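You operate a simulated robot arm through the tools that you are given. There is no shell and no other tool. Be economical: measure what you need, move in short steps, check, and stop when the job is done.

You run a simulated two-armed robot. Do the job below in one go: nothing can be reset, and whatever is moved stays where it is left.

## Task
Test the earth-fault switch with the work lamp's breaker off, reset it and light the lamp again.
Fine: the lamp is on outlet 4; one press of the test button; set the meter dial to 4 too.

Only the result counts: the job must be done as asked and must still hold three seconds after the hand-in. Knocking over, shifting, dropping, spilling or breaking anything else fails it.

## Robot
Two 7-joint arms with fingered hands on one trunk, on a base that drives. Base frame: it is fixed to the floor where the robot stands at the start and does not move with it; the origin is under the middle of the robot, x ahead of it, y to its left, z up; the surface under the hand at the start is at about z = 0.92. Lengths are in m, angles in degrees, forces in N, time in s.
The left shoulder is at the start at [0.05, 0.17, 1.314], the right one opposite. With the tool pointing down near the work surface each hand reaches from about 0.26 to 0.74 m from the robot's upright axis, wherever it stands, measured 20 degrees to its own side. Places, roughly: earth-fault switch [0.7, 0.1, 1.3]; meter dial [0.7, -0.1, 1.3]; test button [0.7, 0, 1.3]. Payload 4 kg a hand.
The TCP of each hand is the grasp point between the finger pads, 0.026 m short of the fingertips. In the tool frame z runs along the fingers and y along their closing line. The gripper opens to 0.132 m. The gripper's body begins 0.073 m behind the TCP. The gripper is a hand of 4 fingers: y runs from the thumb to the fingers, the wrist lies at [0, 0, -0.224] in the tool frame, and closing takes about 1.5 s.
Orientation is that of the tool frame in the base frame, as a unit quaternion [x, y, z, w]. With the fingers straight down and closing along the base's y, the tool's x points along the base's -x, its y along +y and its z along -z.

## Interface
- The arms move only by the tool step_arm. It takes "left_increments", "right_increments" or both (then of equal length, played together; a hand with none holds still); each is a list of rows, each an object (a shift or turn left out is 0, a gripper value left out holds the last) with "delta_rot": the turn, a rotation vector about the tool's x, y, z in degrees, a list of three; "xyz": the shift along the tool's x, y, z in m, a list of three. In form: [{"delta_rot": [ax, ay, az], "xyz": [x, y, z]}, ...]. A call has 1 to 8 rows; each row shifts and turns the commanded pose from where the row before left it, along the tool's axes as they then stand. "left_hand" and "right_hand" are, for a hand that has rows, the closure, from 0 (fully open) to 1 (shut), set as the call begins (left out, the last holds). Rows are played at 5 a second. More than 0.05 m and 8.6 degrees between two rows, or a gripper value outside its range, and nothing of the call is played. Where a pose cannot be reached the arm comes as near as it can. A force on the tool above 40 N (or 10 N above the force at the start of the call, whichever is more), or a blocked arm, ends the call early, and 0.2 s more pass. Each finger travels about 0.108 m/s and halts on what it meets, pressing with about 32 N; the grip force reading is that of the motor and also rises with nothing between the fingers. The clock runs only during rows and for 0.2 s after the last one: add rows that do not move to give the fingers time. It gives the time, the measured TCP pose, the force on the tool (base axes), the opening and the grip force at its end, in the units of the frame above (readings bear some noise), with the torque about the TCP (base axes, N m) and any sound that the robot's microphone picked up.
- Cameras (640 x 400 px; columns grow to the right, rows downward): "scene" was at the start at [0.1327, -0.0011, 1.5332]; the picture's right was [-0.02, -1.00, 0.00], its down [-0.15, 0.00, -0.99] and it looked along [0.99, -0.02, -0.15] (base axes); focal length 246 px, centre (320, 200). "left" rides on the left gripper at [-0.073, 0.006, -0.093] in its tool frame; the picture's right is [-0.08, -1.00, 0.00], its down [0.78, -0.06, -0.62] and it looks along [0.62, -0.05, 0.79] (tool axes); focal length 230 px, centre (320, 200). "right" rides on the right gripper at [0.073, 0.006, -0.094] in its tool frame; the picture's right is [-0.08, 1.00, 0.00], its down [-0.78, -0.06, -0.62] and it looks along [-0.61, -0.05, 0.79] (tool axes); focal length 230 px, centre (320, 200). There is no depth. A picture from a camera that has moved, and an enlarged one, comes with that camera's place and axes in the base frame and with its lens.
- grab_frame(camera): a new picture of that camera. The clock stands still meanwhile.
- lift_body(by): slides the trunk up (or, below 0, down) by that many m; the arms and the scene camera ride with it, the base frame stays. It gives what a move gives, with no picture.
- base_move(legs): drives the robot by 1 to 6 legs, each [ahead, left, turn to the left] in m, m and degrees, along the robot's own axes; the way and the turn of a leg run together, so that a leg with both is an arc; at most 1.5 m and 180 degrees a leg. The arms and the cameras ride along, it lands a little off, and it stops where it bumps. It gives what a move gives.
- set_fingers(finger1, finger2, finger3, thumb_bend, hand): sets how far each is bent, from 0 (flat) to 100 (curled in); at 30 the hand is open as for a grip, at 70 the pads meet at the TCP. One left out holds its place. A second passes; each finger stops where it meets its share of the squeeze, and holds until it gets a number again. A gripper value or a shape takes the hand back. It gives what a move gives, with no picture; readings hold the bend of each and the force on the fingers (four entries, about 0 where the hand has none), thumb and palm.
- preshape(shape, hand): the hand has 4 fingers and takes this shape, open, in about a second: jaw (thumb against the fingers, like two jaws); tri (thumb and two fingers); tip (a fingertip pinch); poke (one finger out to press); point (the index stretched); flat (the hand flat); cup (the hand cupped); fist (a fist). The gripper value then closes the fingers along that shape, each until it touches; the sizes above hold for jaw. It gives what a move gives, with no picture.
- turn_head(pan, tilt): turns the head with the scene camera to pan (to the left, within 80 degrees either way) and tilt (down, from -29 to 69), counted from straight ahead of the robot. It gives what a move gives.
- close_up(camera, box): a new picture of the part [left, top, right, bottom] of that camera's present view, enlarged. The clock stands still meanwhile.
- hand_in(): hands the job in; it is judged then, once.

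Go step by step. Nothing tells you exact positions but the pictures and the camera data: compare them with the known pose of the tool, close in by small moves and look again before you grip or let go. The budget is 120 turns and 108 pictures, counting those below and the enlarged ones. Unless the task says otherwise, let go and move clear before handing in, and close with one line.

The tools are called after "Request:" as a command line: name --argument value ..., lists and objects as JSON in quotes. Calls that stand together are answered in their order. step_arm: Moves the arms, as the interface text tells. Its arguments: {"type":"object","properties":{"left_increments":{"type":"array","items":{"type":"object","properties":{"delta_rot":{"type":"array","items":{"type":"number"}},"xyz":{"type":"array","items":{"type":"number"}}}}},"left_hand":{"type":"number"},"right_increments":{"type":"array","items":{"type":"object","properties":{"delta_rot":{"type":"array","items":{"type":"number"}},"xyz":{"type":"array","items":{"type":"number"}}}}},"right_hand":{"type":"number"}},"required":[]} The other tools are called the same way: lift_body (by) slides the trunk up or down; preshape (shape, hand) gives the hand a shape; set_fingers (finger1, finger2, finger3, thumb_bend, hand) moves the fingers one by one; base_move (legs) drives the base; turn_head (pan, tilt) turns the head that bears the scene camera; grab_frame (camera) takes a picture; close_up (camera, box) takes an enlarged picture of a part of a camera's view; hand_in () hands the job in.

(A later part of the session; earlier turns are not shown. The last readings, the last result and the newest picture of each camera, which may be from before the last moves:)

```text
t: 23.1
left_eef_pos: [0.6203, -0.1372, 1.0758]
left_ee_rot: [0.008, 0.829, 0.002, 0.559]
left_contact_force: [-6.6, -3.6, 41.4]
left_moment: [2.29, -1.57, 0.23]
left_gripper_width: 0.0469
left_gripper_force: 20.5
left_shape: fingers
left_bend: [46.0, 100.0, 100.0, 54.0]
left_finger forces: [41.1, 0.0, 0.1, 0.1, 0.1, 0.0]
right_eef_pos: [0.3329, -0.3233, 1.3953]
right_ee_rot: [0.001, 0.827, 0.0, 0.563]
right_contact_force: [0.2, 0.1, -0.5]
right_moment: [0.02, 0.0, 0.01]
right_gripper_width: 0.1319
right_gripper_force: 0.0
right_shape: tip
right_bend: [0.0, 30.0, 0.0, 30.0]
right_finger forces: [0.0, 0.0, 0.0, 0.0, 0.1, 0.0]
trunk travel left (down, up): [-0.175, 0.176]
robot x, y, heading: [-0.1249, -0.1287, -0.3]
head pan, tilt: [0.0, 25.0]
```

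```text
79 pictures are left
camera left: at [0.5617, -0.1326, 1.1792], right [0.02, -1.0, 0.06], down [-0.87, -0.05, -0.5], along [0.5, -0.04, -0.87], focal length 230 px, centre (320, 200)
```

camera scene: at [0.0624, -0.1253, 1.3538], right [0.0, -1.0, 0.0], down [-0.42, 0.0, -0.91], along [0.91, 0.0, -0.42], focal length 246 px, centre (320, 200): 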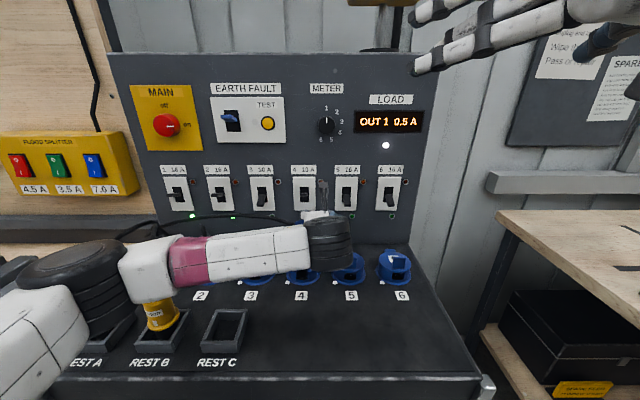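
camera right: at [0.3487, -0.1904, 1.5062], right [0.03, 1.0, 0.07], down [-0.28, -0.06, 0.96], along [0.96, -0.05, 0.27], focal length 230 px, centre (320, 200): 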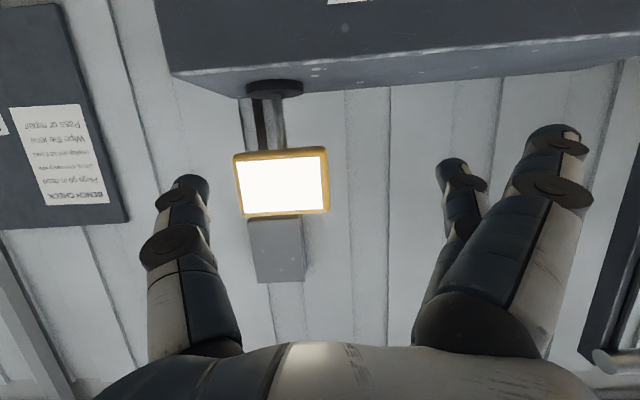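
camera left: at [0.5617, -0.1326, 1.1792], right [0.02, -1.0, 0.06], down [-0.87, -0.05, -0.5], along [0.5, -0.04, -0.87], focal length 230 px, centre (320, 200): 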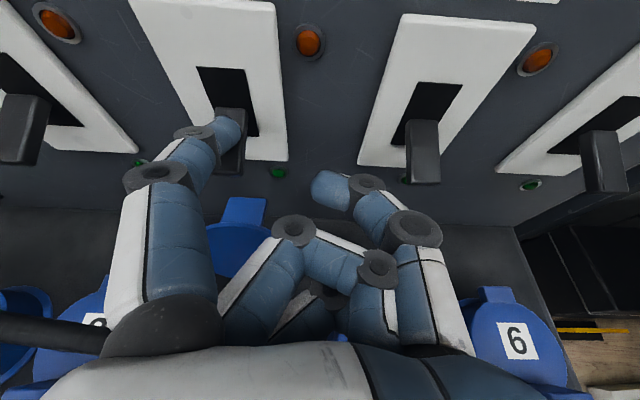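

Breaker 4 is down and its green light is out. I'll retreat up and back, then check the scene.

Request:
step_arm --left_increments '[{"xyz": [-0.0184, 0, -0.0079]}, {"xyz": [-0.0184, 0, -0.0079]}, {"xyz": [-0.0184, 0, -0.0079]}, {"xyz": [-0.02, 0, -0.04]}, {"xyz": [-0.03, 0.03, -0.02]}]'

Request:
turn_head --pan 0 --tilt 12

Request:
grab_frame --camera "scene"

Request:
grab_frame --camera "left"

```text
t: 24.2
left_eef_pos: [0.5894, -0.1072, 1.1949]
left_ee_rot: [0.007, 0.836, 0.002, 0.549]
left_contact_force: [-0.1, -0.1, -0.7]
left_moment: [-0.03, 0.03, -0.04]
left_gripper_width: 0.0441
left_gripper_force: 0.1
left_shape: fingers
left_bend: [45.0, 100.0, 100.0, 54.0]
left_finger forces: [0.1, 0.0, 0.0, 0.0, 0.0, 0.0]
right_eef_pos: [0.339, -0.3208, 1.3904]
right_ee_rot: [0.0, 0.828, -0.001, 0.56]
right_contact_force: [0.8, -0.6, 0.2]
right_moment: [-0.02, 0.0, 0.04]
right_gripper_width: 0.132
right_gripper_force: 0.0
right_shape: tip
right_bend: [0.0, 30.0, 0.0, 30.0]
right_finger forces: [0.0, 0.0, 0.0, 0.1, 0.1, 0.0]
trunk travel left (down, up): [-0.175, 0.176]
robot x, y, heading: [-0.1225, -0.124, 0.0]
head pan, tilt: [0.0, 25.0]
```

```text
t: 25.0
left_eef_pos: [0.5901, -0.1086, 1.1929]
left_ee_rot: [0.007, 0.835, 0.003, 0.549]
left_contact_force: [0.3, 0.2, -0.5]
left_moment: [-0.01, 0.0, 0.01]
left_gripper_width: 0.0443
left_gripper_force: 0.1
left_shape: fingers
left_bend: [45.0, 100.0, 100.0, 54.0]
left_finger forces: [0.1, 0.1, 0.0, 0.0, 0.0, 0.0]
right_eef_pos: [0.3415, -0.3216, 1.3902]
right_ee_rot: [0.0, 0.829, 0.0, 0.559]
right_contact_force: [0.5, 0.4, 0.2]
right_moment: [-0.03, 0.02, -0.01]
right_gripper_width: 0.1318
right_gripper_force: 0.1
right_shape: tip
right_bend: [0.0, 30.0, 0.0, 30.0]
right_finger forces: [0.0, 0.1, 0.1, 0.1, 0.0, 0.0]
trunk travel left (down, up): [-0.175, 0.176]
robot x, y, heading: [-0.1224, -0.1272, 0.1]
head pan, tilt: [0.0, 12.0]
```

```text
78 pictures are left
camera scene: at [0.0645, -0.1252, 1.3745], right [0.0, -1.0, 0.0], down [-0.21, 0.0, -0.98], along [0.98, 0.0, -0.21], focal length 246 px, centre (320, 200)
```

scene: 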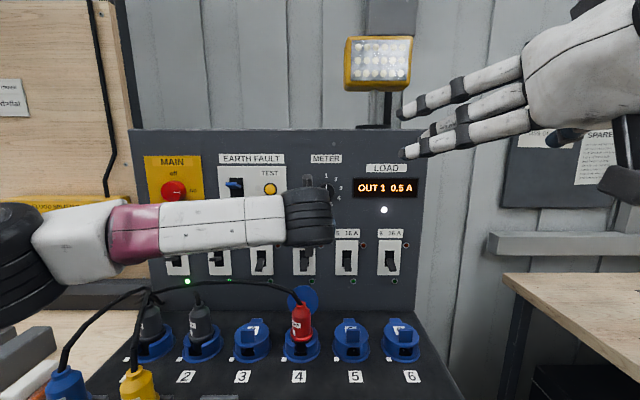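

```text
77 pictures are left
camera left: at [0.5326, -0.1039, 1.2986], right [0.02, -1.0, 0.06], down [-0.88, -0.05, -0.48], along [0.48, -0.04, -0.88], focal length 230 px, centre (320, 200)
```

left: 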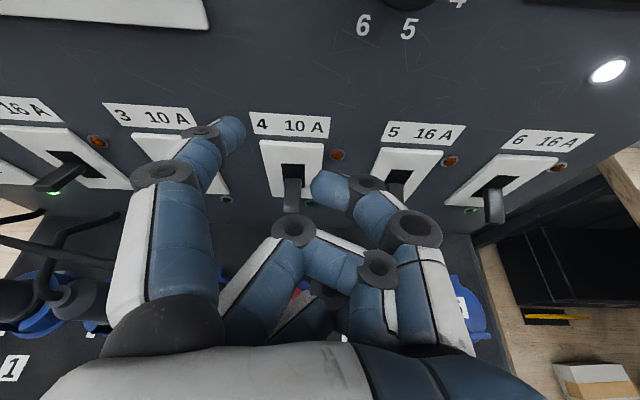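

The lamp is dark and breaker 4 is off. Next I'll bring the index tip in front of the test button at about (0.67, 0.00, 1.268).

Request:
step_arm --left_increments '[{"xyz": [-0.024, 0.029, -0.0213]}, {"xyz": [-0.024, 0.029, -0.0213]}]'

Request:
grab_frame --camera "left"

Request:
close_up --camera "scene" --box '[200, 130, 440, 280]'

```text
t: 25.6
left_eef_pos: [0.5698, -0.0499, 1.2519]
left_ee_rot: [0.006, 0.835, 0.002, 0.549]
left_contact_force: [-0.5, -0.6, -0.2]
left_moment: [0.02, 0.01, 0.0]
left_gripper_width: 0.0444
left_gripper_force: 0.0
left_shape: fingers
left_bend: [45.0, 100.0, 100.0, 54.0]
left_finger forces: [0.1, 0.0, 0.0, 0.1, 0.1, 0.1]
right_eef_pos: [0.3401, -0.3217, 1.3905]
right_ee_rot: [0.0, 0.829, 0.0, 0.56]
right_contact_force: [1.0, -1.3, 0.1]
right_moment: [0.02, 0.02, -0.01]
right_gripper_width: 0.1315
right_gripper_force: 0.1
right_shape: tip
right_bend: [0.0, 30.0, 0.0, 30.0]
right_finger forces: [0.0, 0.0, 0.0, 0.0, 0.0, 0.1]
trunk travel left (down, up): [-0.175, 0.176]
robot x, y, heading: [-0.1219, -0.1256, -0.1]
head pan, tilt: [0.0, 12.0]
```

```text
76 pictures are left
camera left: at [0.5121, -0.0458, 1.3573], right [0.02, -1.0, 0.06], down [-0.88, -0.05, -0.48], along [0.48, -0.04, -0.88], focal length 230 px, centre (320, 200)
```

left: 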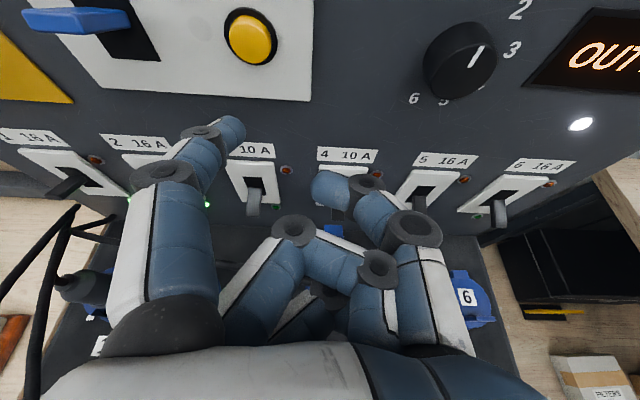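

```text
2.67 times, centred on (320, 205) of scene
camera zoom: at [0.0635, -0.1251, 1.3749], right [0.0, -1.0, 0.0], down [-0.21, 0.0, -0.98], along [0.98, 0.0, -0.21], focal length 657 px, centre (320, 187)
```

zoom: 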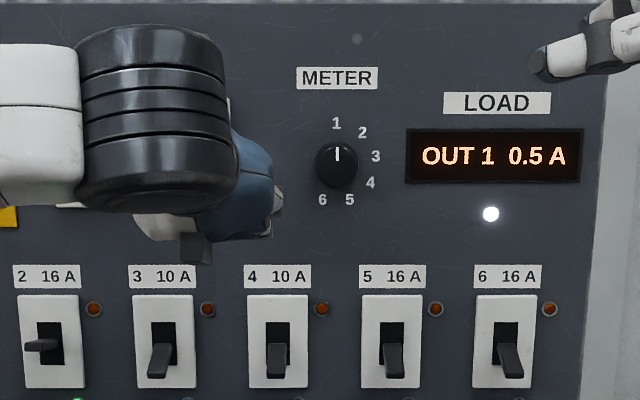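

The button is at about (0.665, -0.003, 1.276) and my tip is about 1 cm low. I'll raise it and come closer, then look.

Request:
step_arm --left_increments '[{"xyz": [-0.0115, -0.002, 0.014]}, {"xyz": [-0.0115, -0.002, 0.014]}]'

Request:
grab_frame --camera "left"

```text
t: 26.2
left_eef_pos: [0.6057, -0.0554, 1.2617]
left_ee_rot: [0.008, 0.836, 0.002, 0.549]
left_contact_force: [-0.5, -0.6, 0.0]
left_moment: [-0.03, 0.01, -0.01]
left_gripper_width: 0.0443
left_gripper_force: 0.1
left_shape: fingers
left_bend: [45.0, 100.0, 100.0, 54.0]
left_finger forces: [0.0, 0.0, 0.1, 0.1, 0.0, 0.0]
right_eef_pos: [0.3402, -0.3235, 1.39]
right_ee_rot: [0.0, 0.829, 0.0, 0.559]
right_contact_force: [0.2, 0.0, -0.3]
right_moment: [-0.04, 0.0, -0.01]
right_gripper_width: 0.1317
right_gripper_force: 0.1
right_shape: tip
right_bend: [0.0, 30.0, 0.0, 30.0]
right_finger forces: [0.1, 0.0, 0.1, 0.0, 0.1, 0.0]
trunk travel left (down, up): [-0.175, 0.176]
robot x, y, heading: [-0.1248, -0.1261, 0.1]
head pan, tilt: [0.0, 12.0]
```

```text
74 pictures are left
camera left: at [0.5488, -0.0505, 1.3673], right [0.02, -1.0, 0.06], down [-0.88, -0.05, -0.48], along [0.48, -0.04, -0.88], focal length 230 px, centre (320, 200)
```

left: 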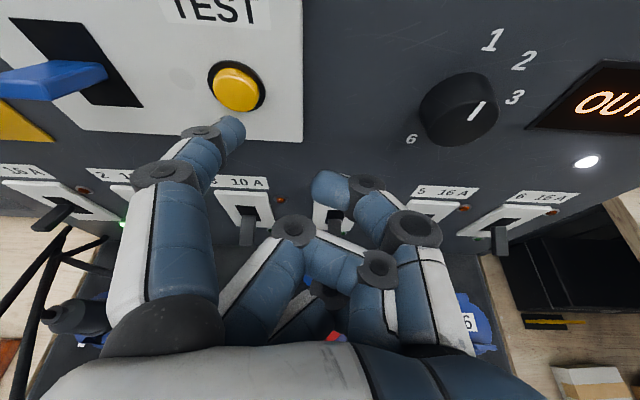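

Aligned with the button. Pressing forward in small steps.

Request:
step_arm --left_increments '[{"xyz": [-0.004, 0, 0.007]}, {"xyz": [-0.004, 0, 0.007]}, {"xyz": [-0.003, 0, 0.005]}]'

Request:
grab_frame --camera "left"

```text
t: 27.0
left_eef_pos: [0.6284, -0.0553, 1.2636]
left_ee_rot: [0.006, 0.836, 0.003, 0.549]
left_contact_force: [-0.1, 0.3, 0.2]
left_moment: [0.03, -0.02, 0.05]
left_gripper_width: 0.0444
left_gripper_force: 1.1
left_shape: fingers
left_bend: [45.0, 100.0, 100.0, 54.0]
left_finger forces: [0.8, 0.0, 0.0, 0.0, 0.0, 0.0]
right_eef_pos: [0.3406, -0.3234, 1.3906]
right_ee_rot: [0.0, 0.829, 0.0, 0.56]
right_contact_force: [0.3, -0.6, -0.5]
right_moment: [-0.01, 0.03, -0.01]
right_gripper_width: 0.1317
right_gripper_force: 0.0
right_shape: tip
right_bend: [0.0, 30.0, 0.0, 30.0]
right_finger forces: [0.0, 0.0, 0.0, 0.0, 0.0, 0.0]
trunk travel left (down, up): [-0.175, 0.176]
robot x, y, heading: [-0.1214, -0.1314, -0.1]
head pan, tilt: [0.0, 12.0]
```

```text
73 pictures are left
camera left: at [0.5717, -0.0503, 1.3686], right [0.02, -1.0, 0.06], down [-0.88, -0.05, -0.48], along [0.48, -0.04, -0.88], focal length 230 px, centre (320, 200)
```

left: 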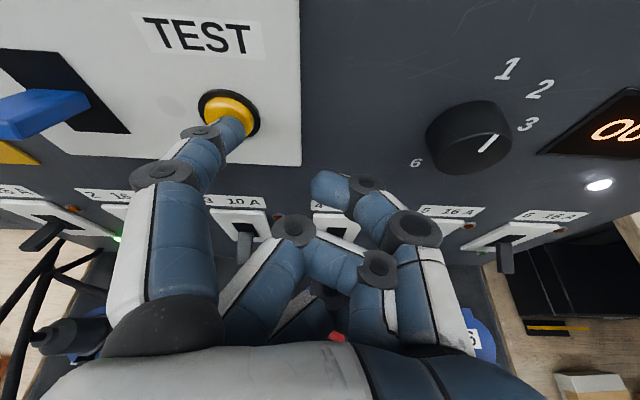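

The tip just touches the button. Pressing further.

Request:
step_arm --left_increments '[{"xyz": [-0.002, 0, 0.005]}, {"xyz": [-0.002, 0, 0.005]}]'

Request:
grab_frame --camera "left"

```text
t: 27.6
left_eef_pos: [0.6367, -0.0564, 1.265]
left_ee_rot: [0.006, 0.835, 0.003, 0.55]
left_contact_force: [-22.4, -1.3, -5.6]
left_moment: [-0.27, -0.08, 1.21]
left_gripper_width: 0.0463
left_gripper_force: 10.8
left_shape: fingers
left_bend: [46.0, 100.0, 100.0, 54.0]
left_finger forces: [22.6, 0.0, 0.0, 0.0, 0.0, 0.0]
right_eef_pos: [0.3365, -0.3233, 1.3919]
right_ee_rot: [0.0, 0.828, 0.0, 0.56]
right_contact_force: [-0.5, 0.9, -0.3]
right_moment: [0.01, -0.02, 0.04]
right_gripper_width: 0.1319
right_gripper_force: 0.1
right_shape: tip
right_bend: [0.0, 30.0, 0.0, 30.0]
right_finger forces: [0.0, 0.1, 0.0, 0.0, 0.0, 0.0]
trunk travel left (down, up): [-0.175, 0.176]
robot x, y, heading: [-0.1259, -0.1256, -0.3]
head pan, tilt: [0.0, 12.0]
heard: click
```

```text
72 pictures are left
camera left: at [0.5792, -0.0517, 1.3702], right [0.02, -1.0, 0.06], down [-0.88, -0.05, -0.48], along [0.48, -0.04, -0.88], focal length 230 px, centre (320, 200)
```

left: 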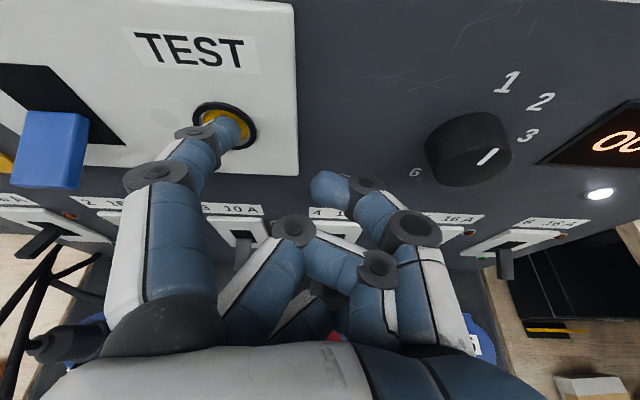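

A click was heard and the blue lever dropped: it tripped on one press. Retreating straight back and locating the blue lever.

Request:
step_arm --left_increments '[{"xyz": [0.012, 0, -0.0275]}, {"xyz": [0.012, 0, -0.0275]}, {"xyz": [0.0084, 0.04, -0.0193]}]'

Request:
grab_frame --camera "left"

Request:
grab_frame --camera "scene"

```text
t: 28.4
left_eef_pos: [0.5574, -0.0115, 1.2677]
left_ee_rot: [0.007, 0.835, 0.001, 0.55]
left_contact_force: [-0.7, 0.3, -0.7]
left_moment: [0.01, -0.01, -0.01]
left_gripper_width: 0.0443
left_gripper_force: 0.1
left_shape: fingers
left_bend: [45.0, 100.0, 100.0, 54.0]
left_finger forces: [0.0, 0.1, 0.0, 0.1, 0.1, 0.0]
right_eef_pos: [0.3388, -0.32, 1.3915]
right_ee_rot: [0.0, 0.828, -0.001, 0.56]
right_contact_force: [0.3, -0.5, 0.2]
right_moment: [0.0, -0.02, -0.04]
right_gripper_width: 0.1319
right_gripper_force: 0.0
right_shape: tip
right_bend: [0.0, 30.0, 0.0, 30.0]
right_finger forces: [0.1, 0.1, 0.1, 0.0, 0.0, 0.1]
trunk travel left (down, up): [-0.175, 0.176]
robot x, y, heading: [-0.1221, -0.1272, 0.0]
head pan, tilt: [0.0, 12.0]
```

```text
71 pictures are left
camera left: at [0.5001, -0.0054, 1.3719], right [0.02, -1.0, 0.06], down [-0.88, -0.05, -0.48], along [0.48, -0.04, -0.88], focal length 230 px, centre (320, 200)
```

left: 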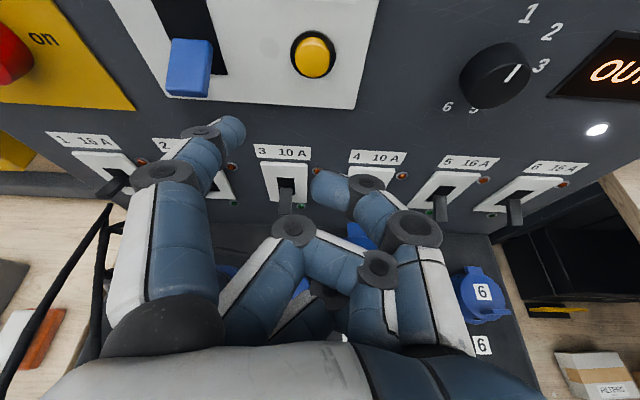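

```text
70 pictures are left
camera scene: at [0.0633, -0.1235, 1.375], right [0.0, -1.0, 0.0], down [-0.21, 0.0, -0.98], along [0.98, 0.0, -0.21], focal length 246 px, centre (320, 200)
```

scene: 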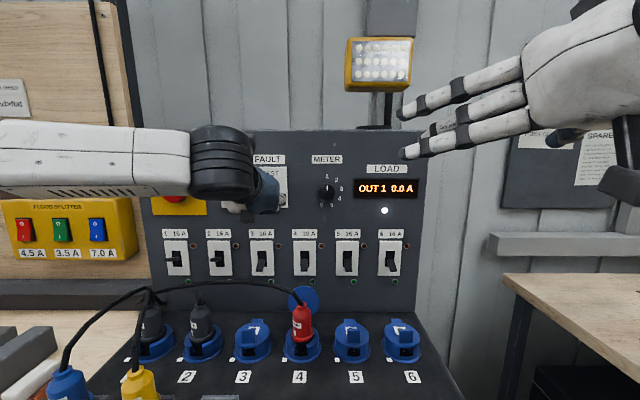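

Tripped: OUT 1 reads 0.0 A. The blue lever's end is near (0.655, 0.089, 1.26), pointing down. I'll place the index tip under it.

Request:
step_arm --left_increments '[{"xyz": [0.02, 0.0245, 0.024]}, {"xyz": [0.02, 0.0245, 0.024]}, {"xyz": [-0.008, 0, 0.018]}]'

Request:
grab_frame --camera "left"

```text
t: 29.2
left_eef_pos: [0.6094, 0.036, 1.2095]
left_ee_rot: [0.006, 0.836, 0.003, 0.549]
left_contact_force: [-1.0, -0.3, 0.1]
left_moment: [0.03, 0.0, -0.01]
left_gripper_width: 0.0445
left_gripper_force: 0.1
left_shape: fingers
left_bend: [45.0, 100.0, 100.0, 54.0]
left_finger forces: [0.0, 0.0, 0.0, 0.0, 0.0, 0.0]
right_eef_pos: [0.3411, -0.3236, 1.391]
right_ee_rot: [0.001, 0.829, 0.0, 0.56]
right_contact_force: [0.4, -0.1, -0.2]
right_moment: [0.05, 0.0, -0.01]
right_gripper_width: 0.1319
right_gripper_force: 0.1
right_shape: tip
right_bend: [0.0, 30.0, 0.0, 30.0]
right_finger forces: [0.0, 0.0, 0.0, 0.1, 0.0, 0.0]
trunk travel left (down, up): [-0.175, 0.176]
robot x, y, heading: [-0.1223, -0.1247, -0.1]
head pan, tilt: [0.0, 12.0]
```

```text
69 pictures are left
camera left: at [0.552, 0.041, 1.3152], right [0.02, -1.0, 0.06], down [-0.88, -0.05, -0.48], along [0.48, -0.04, -0.88], focal length 230 px, centre (320, 200)
```

left: 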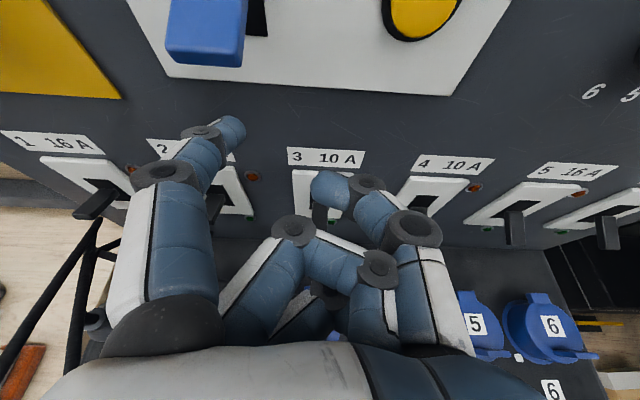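

The tip is under the lever, with its y aligned. A little forward, then sweep up.

Request:
step_arm --left_increments '[{"xyz": [-0.006, 0.002, 0.0138]}, {"xyz": [-0.0184, 0, -0.0079]}, {"xyz": [-0.0184, 0, -0.0079]}, {"xyz": [-0.0184, 0, -0.0079]}]'

Request:
grab_frame --camera "left"

```text
t: 30.2
left_eef_pos: [0.6238, 0.0377, 1.2628]
left_ee_rot: [0.006, 0.839, 0.002, 0.544]
left_contact_force: [-9.4, 0.3, -20.3]
left_moment: [-1.12, 0.03, 0.45]
left_gripper_width: 0.044
left_gripper_force: 11.1
left_shape: fingers
left_bend: [45.0, 100.0, 100.0, 54.0]
left_finger forces: [22.8, 0.1, 0.0, 0.1, 0.1, 0.0]
right_eef_pos: [0.342, -0.3229, 1.3885]
right_ee_rot: [0.0, 0.829, 0.0, 0.559]
right_contact_force: [-0.5, -0.2, -0.2]
right_moment: [0.01, -0.02, 0.03]
right_gripper_width: 0.132
right_gripper_force: 0.1
right_shape: tip
right_bend: [0.0, 30.0, 0.0, 30.0]
right_finger forces: [0.0, 0.1, 0.0, 0.0, 0.0, 0.1]
trunk travel left (down, up): [-0.175, 0.176]
robot x, y, heading: [-0.122, -0.127, -0.3]
head pan, tilt: [0.0, 12.0]
```

```text
68 pictures are left
camera left: at [0.5676, 0.0426, 1.3677], right [0.02, -1.0, 0.06], down [-0.88, -0.05, -0.47], along [0.47, -0.04, -0.88], focal length 230 px, centre (320, 200)
```

left: 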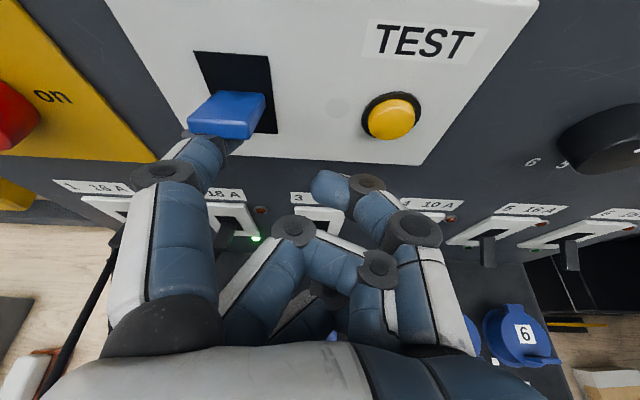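

The lever looks up again and the green lights are back. Retreating down and back to check.

Request:
step_arm --left_increments '[{"xyz": [0.0184, 0, 0.0079]}, {"xyz": [0.0184, 0, 0.0079]}, {"xyz": [0.016, 0, -0.0367]}, {"xyz": [0.016, 0, -0.0367]}, {"xyz": [0, 0.045, 0]}]'

Request:
grab_frame --camera "scene"

Request:
grab_frame --camera "left"

```text
t: 31.4
left_eef_pos: [0.5408, 0.0876, 1.23]
left_ee_rot: [0.006, 0.835, 0.002, 0.55]
left_contact_force: [-0.4, 0.2, 0.5]
left_moment: [-0.03, -0.02, -0.01]
left_gripper_width: 0.0441
left_gripper_force: 0.1
left_shape: fingers
left_bend: [45.0, 100.0, 100.0, 54.0]
left_finger forces: [0.0, 0.0, 0.0, 0.1, 0.1, 0.0]
right_eef_pos: [0.3399, -0.32, 1.391]
right_ee_rot: [0.0, 0.828, -0.001, 0.56]
right_contact_force: [-0.4, 1.2, 0.5]
right_moment: [-0.01, 0.0, -0.02]
right_gripper_width: 0.132
right_gripper_force: 0.1
right_shape: tip
right_bend: [0.0, 30.0, 0.0, 30.0]
right_finger forces: [0.0, 0.0, 0.1, 0.0, 0.0, 0.1]
trunk travel left (down, up): [-0.175, 0.176]
robot x, y, heading: [-0.126, -0.1252, 0.2]
head pan, tilt: [0.0, 12.0]
```

```text
67 pictures are left
camera scene: at [0.0637, -0.1235, 1.3748], right [0.0, -1.0, 0.0], down [-0.21, 0.0, -0.98], along [0.98, 0.0, -0.21], focal length 246 px, centre (320, 200)
```

scene: 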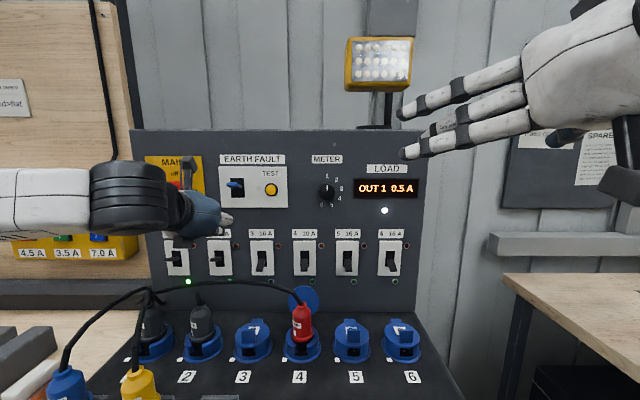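

```text
66 pictures are left
camera left: at [0.4838, 0.0923, 1.3345], right [0.02, -1.0, 0.06], down [-0.88, -0.05, -0.48], along [0.48, -0.04, -0.88], focal length 230 px, centre (320, 200)
```

left: 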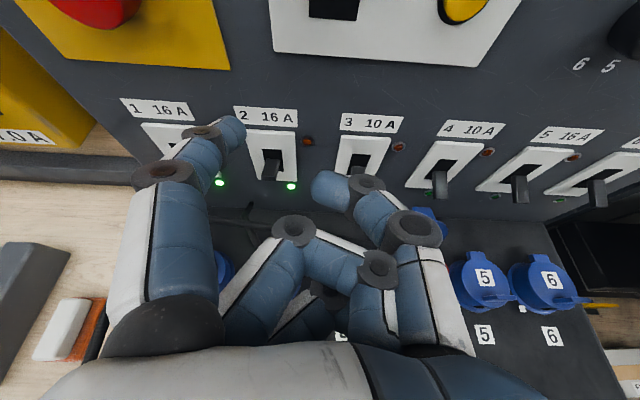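

Earth-fault switch is reset (OUT 1 reads 0.5 A). To lift breaker 4 without the curled fingers touching the red plug, I'll switch to the lowest finger as the pusher.

Request:
set_fingers --hand "left" --finger1 100 --finger3 45

Request:
grab_frame --camera "left"

Request:
close_up --camera "scene" --box '[120, 140, 360, 290]'

```text
t: 32.4
left_eef_pos: [0.5421, 0.0858, 1.229]
left_ee_rot: [0.006, 0.836, 0.003, 0.549]
left_contact_force: [0.2, 0.2, 1.2]
left_moment: [-0.02, 0.01, 0.01]
left_gripper_width: 0.0359
left_gripper_force: 0.2
left_shape: fingers
left_bend: [100.0, 100.0, 45.0, 54.0]
left_finger forces: [0.1, 0.1, 0.1, 0.0, 0.1, 0.0]
right_eef_pos: [0.341, -0.3229, 1.3914]
right_ee_rot: [-0.001, 0.829, 0.001, 0.559]
right_contact_force: [0.5, -0.1, -0.4]
right_moment: [0.03, -0.01, 0.02]
right_gripper_width: 0.1318
right_gripper_force: 0.0
right_shape: tip
right_bend: [0.0, 30.0, 0.0, 30.0]
right_finger forces: [0.0, 0.0, 0.0, 0.1, 0.0, 0.0]
trunk travel left (down, up): [-0.175, 0.176]
robot x, y, heading: [-0.123, -0.1279, 0.0]
head pan, tilt: [0.0, 12.0]
```

```text
65 pictures are left
camera left: at [0.485, 0.0901, 1.3341], right [0.02, -1.0, 0.06], down [-0.88, -0.05, -0.48], along [0.48, -0.04, -0.88], focal length 230 px, centre (320, 200)
```

left: 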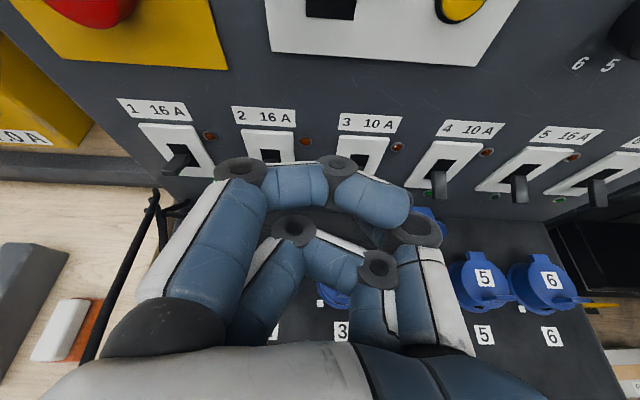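

```text
2.67 times, centred on (240, 215) of scene
camera zoom: at [0.0645, -0.1254, 1.3746], right [0.0, -1.0, 0.0], down [-0.21, 0.0, -0.98], along [0.98, 0.0, -0.21], focal length 657 px, centre (533, 160)
```

zoom: 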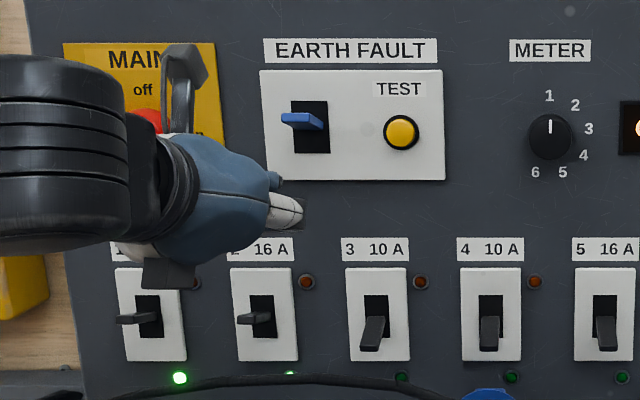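

I'll flatten the hand's tilt to about 10° and move across toward breaker 4, staying well back from the panel.

Request:
step_arm --left_increments '[{"delta_rot": [0, -6, 0], "xyz": [0, -0.045, -0.01]}, {"delta_rot": [0, -7, 0], "xyz": [0, -0.045, -0.01]}, {"xyz": [0, -0.045, 0]}, {"xyz": [0, -0.045, 0]}, {"xyz": [0, -0.044, 0]}]'

Request:
grab_frame --camera "left"

Request:
grab_frame --camera "scene"

```text
t: 33.6
left_eef_pos: [0.5243, -0.1433, 1.2324]
left_ee_rot: [0.008, 0.768, 0.001, 0.641]
left_contact_force: [-0.2, -0.7, 0.5]
left_moment: [-0.03, 0.01, 0.01]
left_gripper_width: 0.0359
left_gripper_force: 0.0
left_shape: fingers
left_bend: [100.0, 100.0, 45.0, 54.0]
left_finger forces: [0.0, 0.0, 0.0, 0.0, 0.0, 0.1]
right_eef_pos: [0.341, -0.3245, 1.3893]
right_ee_rot: [0.001, 0.829, 0.0, 0.559]
right_contact_force: [0.3, 0.5, 0.5]
right_moment: [0.0, -0.01, 0.01]
right_gripper_width: 0.1319
right_gripper_force: 0.1
right_shape: tip
right_bend: [0.0, 30.0, 0.0, 30.0]
right_finger forces: [0.0, 0.0, 0.0, 0.0, 0.0, 0.1]
trunk travel left (down, up): [-0.175, 0.176]
robot x, y, heading: [-0.1264, -0.1282, 0.0]
head pan, tilt: [0.0, 12.0]
```

```text
63 pictures are left
camera left: at [0.4448, -0.1384, 1.3221], right [0.01, -1.0, 0.06], down [-0.75, -0.05, -0.66], along [0.66, -0.04, -0.75], focal length 230 px, centre (320, 200)
```

left: 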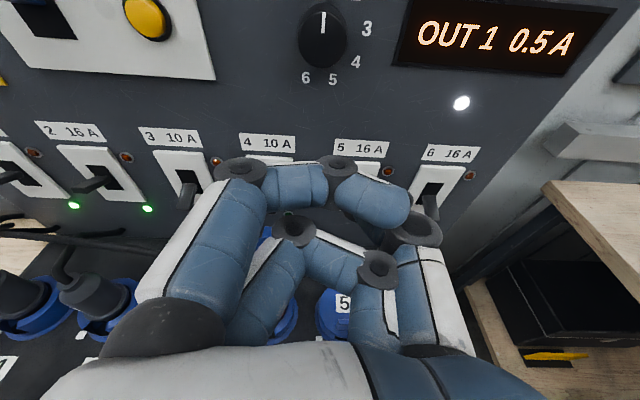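

```text
62 pictures are left
camera scene: at [0.0645, -0.1268, 1.3746], right [0.0, -1.0, 0.0], down [-0.21, 0.0, -0.98], along [0.98, 0.0, -0.21], focal length 246 px, centre (320, 200)
```

scene: 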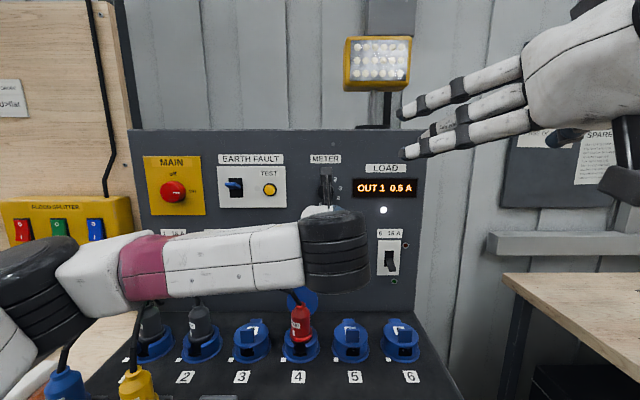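

Tilt is now about 10°. I'll descend part-way and check forearm clearance over the plugs with the head tilted down.

Request:
step_arm --left_increments '[{"xyz": [0.031, 0.002, 0.0157]}, {"xyz": [0.031, 0.002, 0.0157]}, {"xyz": [0.031, 0.002, 0.0157]}]'

Request:
turn_head --pan 10 --tilt 38

Request:
grab_frame --camera "scene"

Request:
grab_frame --camera "left"

Request:
grab_frame --camera "right"

```text
t: 34.4
left_eef_pos: [0.5589, -0.1289, 1.1725]
left_ee_rot: [0.012, 0.775, 0.003, 0.632]
left_contact_force: [-0.7, -0.4, 0.5]
left_moment: [0.03, 0.01, 0.0]
left_gripper_width: 0.0357
left_gripper_force: 0.2
left_shape: fingers
left_bend: [100.0, 100.0, 45.0, 54.0]
left_finger forces: [0.0, 0.1, 0.0, 0.0, 0.0, 0.0]
left hand out of reach, approached as far as the arm can: row 2, 3
right_eef_pos: [0.3414, -0.3216, 1.3897]
right_ee_rot: [0.0, 0.829, 0.0, 0.559]
right_contact_force: [0.1, -0.1, -0.2]
right_moment: [0.02, -0.04, 0.0]
right_gripper_width: 0.1322
right_gripper_force: 0.1
right_shape: tip
right_bend: [0.0, 30.0, 0.0, 30.0]
right_finger forces: [0.0, 0.1, 0.0, 0.0, 0.0, 0.1]
trunk travel left (down, up): [-0.175, 0.176]
robot x, y, heading: [-0.1232, -0.1231, -0.1]
head pan, tilt: [0.0, 12.0]
```

```text
t: 35.3
left_eef_pos: [0.5577, -0.1284, 1.1716]
left_ee_rot: [0.012, 0.775, 0.003, 0.632]
left_contact_force: [-0.1, 0.1, 0.4]
left_moment: [0.02, -0.03, 0.0]
left_gripper_width: 0.0359
left_gripper_force: 0.2
left_shape: fingers
left_bend: [100.0, 100.0, 45.0, 54.0]
left_finger forces: [0.0, 0.0, 0.0, 0.0, 0.0, 0.0]
right_eef_pos: [0.3406, -0.3218, 1.3911]
right_ee_rot: [0.0, 0.829, 0.0, 0.56]
right_contact_force: [-0.1, 0.0, -0.2]
right_moment: [0.02, -0.03, 0.0]
right_gripper_width: 0.1318
right_gripper_force: 0.0
right_shape: tip
right_bend: [0.0, 30.0, 0.0, 30.0]
right_finger forces: [0.1, 0.0, 0.0, 0.1, 0.1, 0.1]
trunk travel left (down, up): [-0.175, 0.176]
robot x, y, heading: [-0.1222, -0.1224, -0.0]
head pan, tilt: [10.0, 38.0]
```

```text
61 pictures are left
camera scene: at [0.0563, -0.1104, 1.3332], right [0.17, -0.98, 0.0], down [-0.61, -0.11, -0.79], along [0.78, 0.14, -0.62], focal length 246 px, centre (320, 200)
```

scene: 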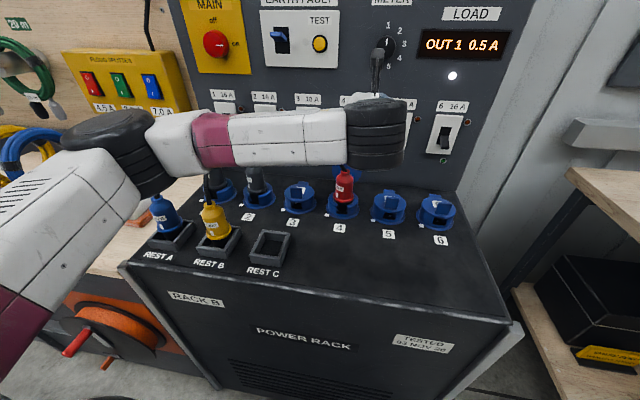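

```text
60 pictures are left
camera left: at [0.4797, -0.1234, 1.2636], right [0.0, -1.0, 0.06], down [-0.76, -0.04, -0.65], along [0.65, -0.04, -0.76], focal length 230 px, centre (320, 200)
```

left: 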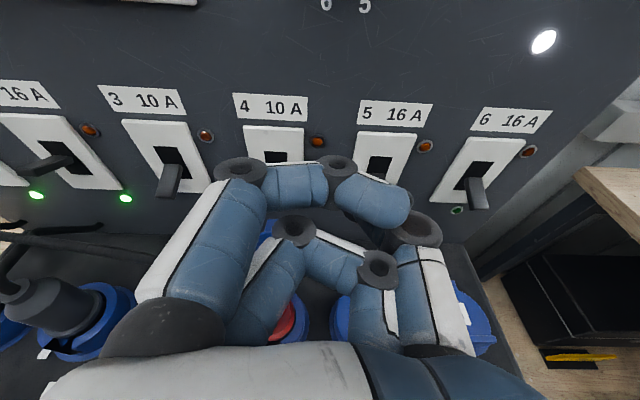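

```text
59 pictures are left
camera right: at [0.2259, -0.3166, 1.3561], right [0.03, 1.0, 0.07], down [-0.28, -0.06, 0.96], along [0.96, -0.05, 0.28], focal length 230 px, centre (320, 200)
```

right: 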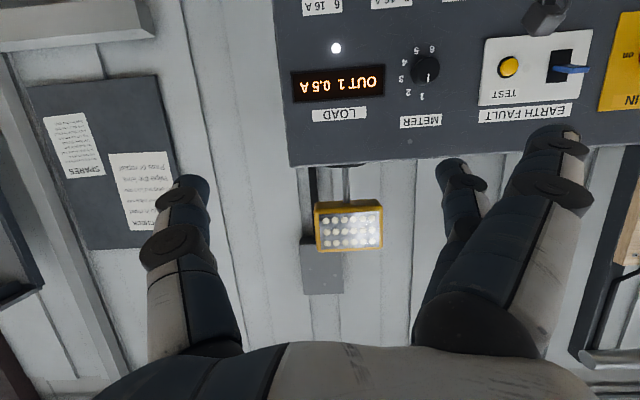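

The left wrist is at its limit because the arm is too folded. I'll back the base off another 0.13 m to straighten it.

Request:
base_move --legs '[[-0.13, 0, 0]]'

Request:
step_arm --left_increments '[{"xyz": [-0.008, -0.002, 0.045]}, {"xyz": [-0.008, -0.002, 0.045]}, {"xyz": [-0.008, -0.002, 0.045]}]'

Request:
grab_frame --camera "scene"

Request:
grab_frame --camera "left"

```text
t: 36.6
left_eef_pos: [0.4285, -0.1306, 1.1731]
left_ee_rot: [0.012, 0.774, 0.002, 0.633]
left_contact_force: [0.3, 0.3, -0.5]
left_moment: [-0.01, 0.01, 0.01]
left_gripper_width: 0.0357
left_gripper_force: 0.1
left_shape: fingers
left_bend: [100.0, 100.0, 45.0, 54.0]
left_finger forces: [0.0, 0.0, 0.0, 0.0, 0.0, 0.0]
right_eef_pos: [0.2112, -0.3248, 1.391]
right_ee_rot: [0.002, 0.829, -0.001, 0.56]
right_contact_force: [0.7, 0.2, -0.8]
right_moment: [0.0, 0.0, 0.02]
right_gripper_width: 0.1318
right_gripper_force: 0.0
right_shape: tip
right_bend: [0.0, 30.0, 0.0, 30.0]
right_finger forces: [0.0, 0.0, 0.0, 0.1, 0.0, 0.1]
trunk travel left (down, up): [-0.175, 0.176]
robot x, y, heading: [-0.2515, -0.1261, -0.3]
head pan, tilt: [10.0, 38.0]
```

```text
t: 37.4
left_eef_pos: [0.5686, -0.1398, 1.1701]
left_ee_rot: [0.014, 0.775, 0.002, 0.632]
left_contact_force: [-0.3, -0.2, 0.3]
left_moment: [-0.01, 0.05, 0.0]
left_gripper_width: 0.0357
left_gripper_force: 0.1
left_shape: fingers
left_bend: [100.0, 100.0, 45.0, 54.0]
left_finger forces: [0.1, 0.1, 0.1, 0.0, 0.0, 0.0]
right_eef_pos: [0.212, -0.3245, 1.39]
right_ee_rot: [0.002, 0.829, -0.001, 0.559]
right_contact_force: [1.0, -0.7, -0.5]
right_moment: [-0.01, -0.02, 0.03]
right_gripper_width: 0.1318
right_gripper_force: 0.1
right_shape: tip
right_bend: [0.0, 30.0, 0.0, 30.0]
right_finger forces: [0.0, 0.0, 0.0, 0.0, 0.0, 0.0]
trunk travel left (down, up): [-0.175, 0.176]
robot x, y, heading: [-0.2495, -0.1299, -0.3]
head pan, tilt: [10.0, 38.0]
```

```text
58 pictures are left
camera scene: at [-0.0706, -0.1113, 1.333], right [0.17, -0.99, 0.0], down [-0.61, -0.1, -0.79], along [0.78, 0.13, -0.62], focal length 246 px, centre (320, 200)
```

scene: 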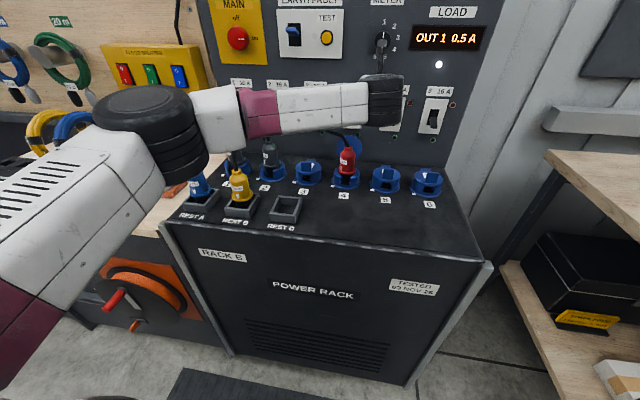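

```text
57 pictures are left
camera left: at [0.4904, -0.1355, 1.2618], right [0.0, -1.0, 0.06], down [-0.76, -0.03, -0.65], along [0.65, -0.04, -0.76], focal length 230 px, centre (320, 200)
```

left: 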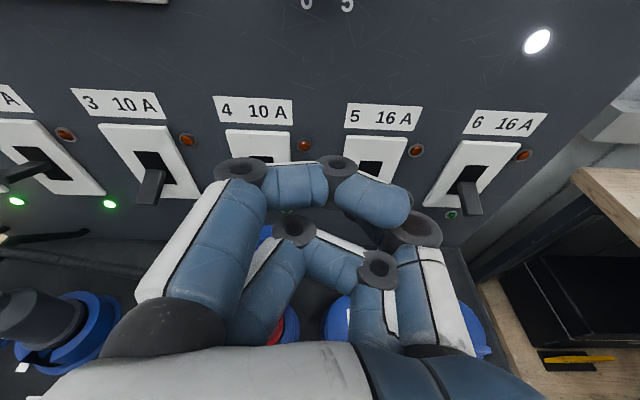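

I'll go forward to just in front of the lever, then descend below it.

Request:
step_arm --left_increments '[{"xyz": [-0.007, 0.002, 0.034]}, {"xyz": [0.0294, 0, 0.006]}, {"xyz": [0.0294, 0, 0.006]}]'

Request:
grab_frame --camera "scene"

Request:
grab_frame --camera "left"

```text
t: 38.2
left_eef_pos: [0.6039, -0.1369, 1.1127]
left_ee_rot: [0.014, 0.778, 0.004, 0.629]
left_contact_force: [-0.5, 0.5, -1.1]
left_moment: [-0.02, 0.03, 0.01]
left_gripper_width: 0.0358
left_gripper_force: 0.1
left_shape: fingers
left_bend: [100.0, 100.0, 45.0, 54.0]
left_finger forces: [0.0, 0.1, 0.0, 0.0, 0.0, 0.0]
left hand out of reach, approached as far as the arm can: row 3
right_eef_pos: [0.2121, -0.3247, 1.3912]
right_ee_rot: [0.002, 0.829, -0.001, 0.559]
right_contact_force: [0.6, 0.6, 0.0]
right_moment: [0.02, 0.0, 0.02]
right_gripper_width: 0.1317
right_gripper_force: 0.1
right_shape: tip
right_bend: [0.0, 30.0, 0.0, 30.0]
right_finger forces: [0.1, 0.0, 0.0, 0.0, 0.0, 0.1]
trunk travel left (down, up): [-0.175, 0.176]
robot x, y, heading: [-0.2524, -0.1259, -0.3]
head pan, tilt: [10.0, 38.0]
```

```text
56 pictures are left
camera scene: at [-0.0709, -0.1112, 1.3331], right [0.17, -0.99, 0.0], down [-0.61, -0.1, -0.79], along [0.78, 0.13, -0.62], focal length 246 px, centre (320, 200)
```

scene: 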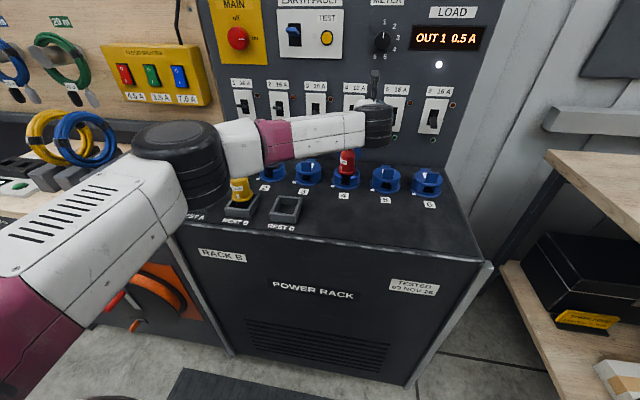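

```text
55 pictures are left
camera left: at [0.5277, -0.1317, 1.2048], right [0.0, -1.0, 0.05], down [-0.77, -0.03, -0.64], along [0.64, -0.04, -0.77], focal length 230 px, centre (320, 200)
```

left: 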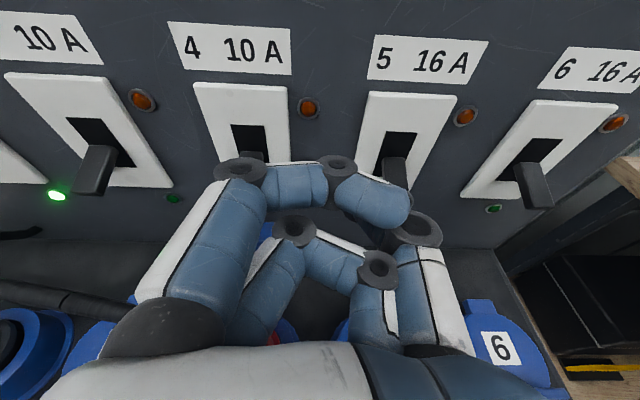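

Still at a reach limit, and a lower shoulder should help. I'll raise the hand, drop the trunk 0.09, then check.

Request:
step_arm --left_increments '[{"xyz": [-0.045, 0, -0.009]}, {"xyz": [-0.045, 0, -0.009]}]'

Request:
lift_body --by -0.1

Request:
grab_frame --camera "scene"

Request:
grab_frame --camera "left"

```text
t: 38.8
left_eef_pos: [0.6055, -0.1376, 1.2029]
left_ee_rot: [0.013, 0.774, 0.002, 0.633]
left_contact_force: [0.7, -0.4, -0.2]
left_moment: [0.0, 0.02, 0.0]
left_gripper_width: 0.0354
left_gripper_force: 0.1
left_shape: fingers
left_bend: [100.0, 100.0, 45.0, 54.0]
left_finger forces: [0.1, 0.0, 0.0, 0.0, 0.1, 0.0]
right_eef_pos: [0.2115, -0.3242, 1.3899]
right_ee_rot: [0.002, 0.828, -0.001, 0.56]
right_contact_force: [-0.1, 0.8, -0.1]
right_moment: [-0.02, 0.0, 0.01]
right_gripper_width: 0.1316
right_gripper_force: 0.0
right_shape: tip
right_bend: [0.0, 30.0, 0.0, 30.0]
right_finger forces: [0.1, 0.1, 0.0, 0.1, 0.1, 0.0]
trunk travel left (down, up): [-0.175, 0.176]
robot x, y, heading: [-0.2552, -0.1257, -0.2]
head pan, tilt: [10.0, 38.0]
```

```text
t: 40.1
left_eef_pos: [0.6023, -0.1375, 1.1091]
left_ee_rot: [0.013, 0.773, 0.002, 0.634]
left_contact_force: [-0.4, 1.0, 0.1]
left_moment: [-0.02, 0.04, 0.0]
left_gripper_width: 0.0358
left_gripper_force: 0.2
left_shape: fingers
left_bend: [100.0, 100.0, 45.0, 54.0]
left_finger forces: [0.0, 0.0, 0.1, 0.0, 0.0, 0.0]
right_eef_pos: [0.2103, -0.3237, 1.2931]
right_ee_rot: [0.001, 0.828, -0.001, 0.561]
right_contact_force: [-0.7, -0.8, -0.2]
right_moment: [0.03, -0.05, -0.01]
right_gripper_width: 0.132
right_gripper_force: 0.0
right_shape: tip
right_bend: [0.0, 30.0, 0.0, 30.0]
right_finger forces: [0.0, 0.0, 0.0, 0.1, 0.1, 0.1]
trunk travel left (down, up): [-0.075, 0.276]
robot x, y, heading: [-0.2483, -0.1253, -0.3]
head pan, tilt: [10.0, 38.0]
```

```text
54 pictures are left
camera scene: at [0.0278, -0.1112, 1.222], right [0.17, -0.99, 0.0], down [-0.61, -0.1, -0.79], along [0.78, 0.13, -0.61], focal length 246 px, centre (320, 200)
```

scene: 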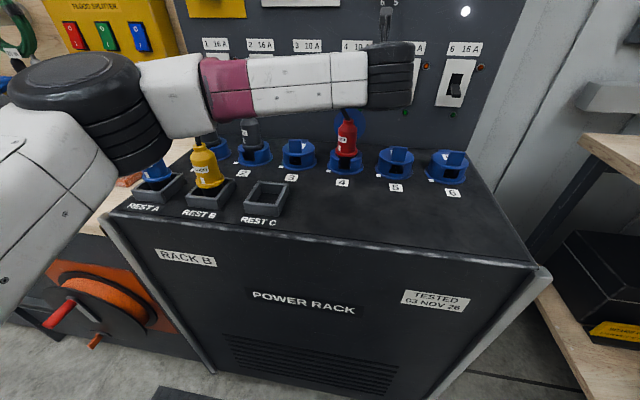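

```text
53 pictures are left
camera left: at [0.5241, -0.133, 1.1991], right [0.0, -1.0, 0.06], down [-0.76, -0.04, -0.65], along [0.65, -0.04, -0.76], focal length 230 px, centre (320, 200)
```

left: 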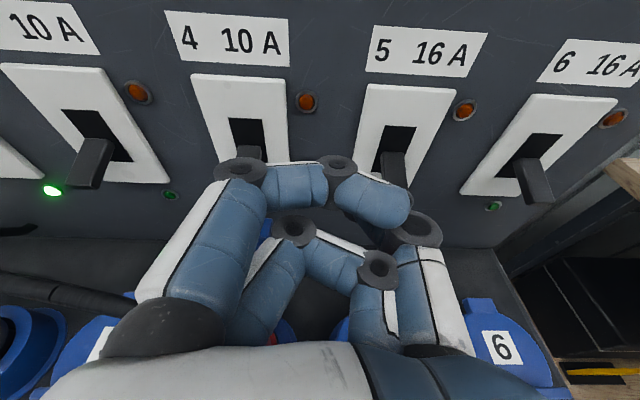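

Clearances look fine. Descending another 3.5 cm to get the fingertip under the lever.

Request:
step_arm --left_increments '[{"xyz": [0.0172, 0, 0.0035]}, {"xyz": [0.0172, 0, 0.0035]}]'

Request:
grab_frame --camera "scene"

Request:
grab_frame --camera "left"

```text
t: 40.7
left_eef_pos: [0.6046, -0.1367, 1.0686]
left_ee_rot: [0.012, 0.774, 0.003, 0.633]
left_contact_force: [0.4, -0.2, 1.0]
left_moment: [0.06, -0.03, -0.01]
left_gripper_width: 0.0359
left_gripper_force: 0.5
left_shape: fingers
left_bend: [100.0, 100.0, 45.0, 54.0]
left_finger forces: [0.0, 0.0, 1.1, 0.0, 0.1, 0.1]
right_eef_pos: [0.2119, -0.3235, 1.2899]
right_ee_rot: [0.001, 0.829, -0.001, 0.559]
right_contact_force: [-0.5, -0.5, 0.1]
right_moment: [0.0, 0.0, 0.02]
right_gripper_width: 0.132
right_gripper_force: 0.1
right_shape: tip
right_bend: [0.0, 30.0, 0.0, 30.0]
right_finger forces: [0.0, 0.1, 0.0, 0.0, 0.1, 0.0]
trunk travel left (down, up): [-0.075, 0.276]
robot x, y, heading: [-0.2483, -0.1277, -0.5]
head pan, tilt: [10.0, 38.0]
```

```text
52 pictures are left
camera scene: at [0.0301, -0.1111, 1.2211], right [0.17, -0.99, 0.0], down [-0.61, -0.1, -0.79], along [0.78, 0.13, -0.62], focal length 246 px, centre (320, 200)
```

scene: 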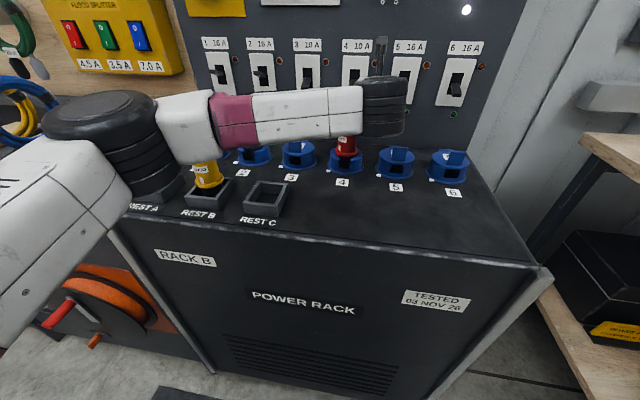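

```text
51 pictures are left
camera left: at [0.5267, -0.1318, 1.16], right [0.0, -1.0, 0.06], down [-0.76, -0.04, -0.65], along [0.65, -0.04, -0.76], focal length 230 px, centre (320, 200)
```

left: 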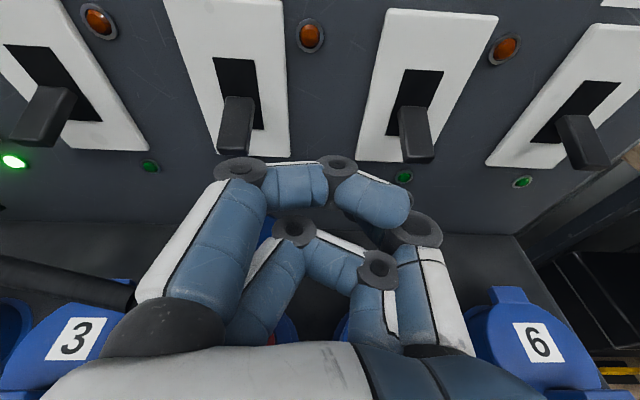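

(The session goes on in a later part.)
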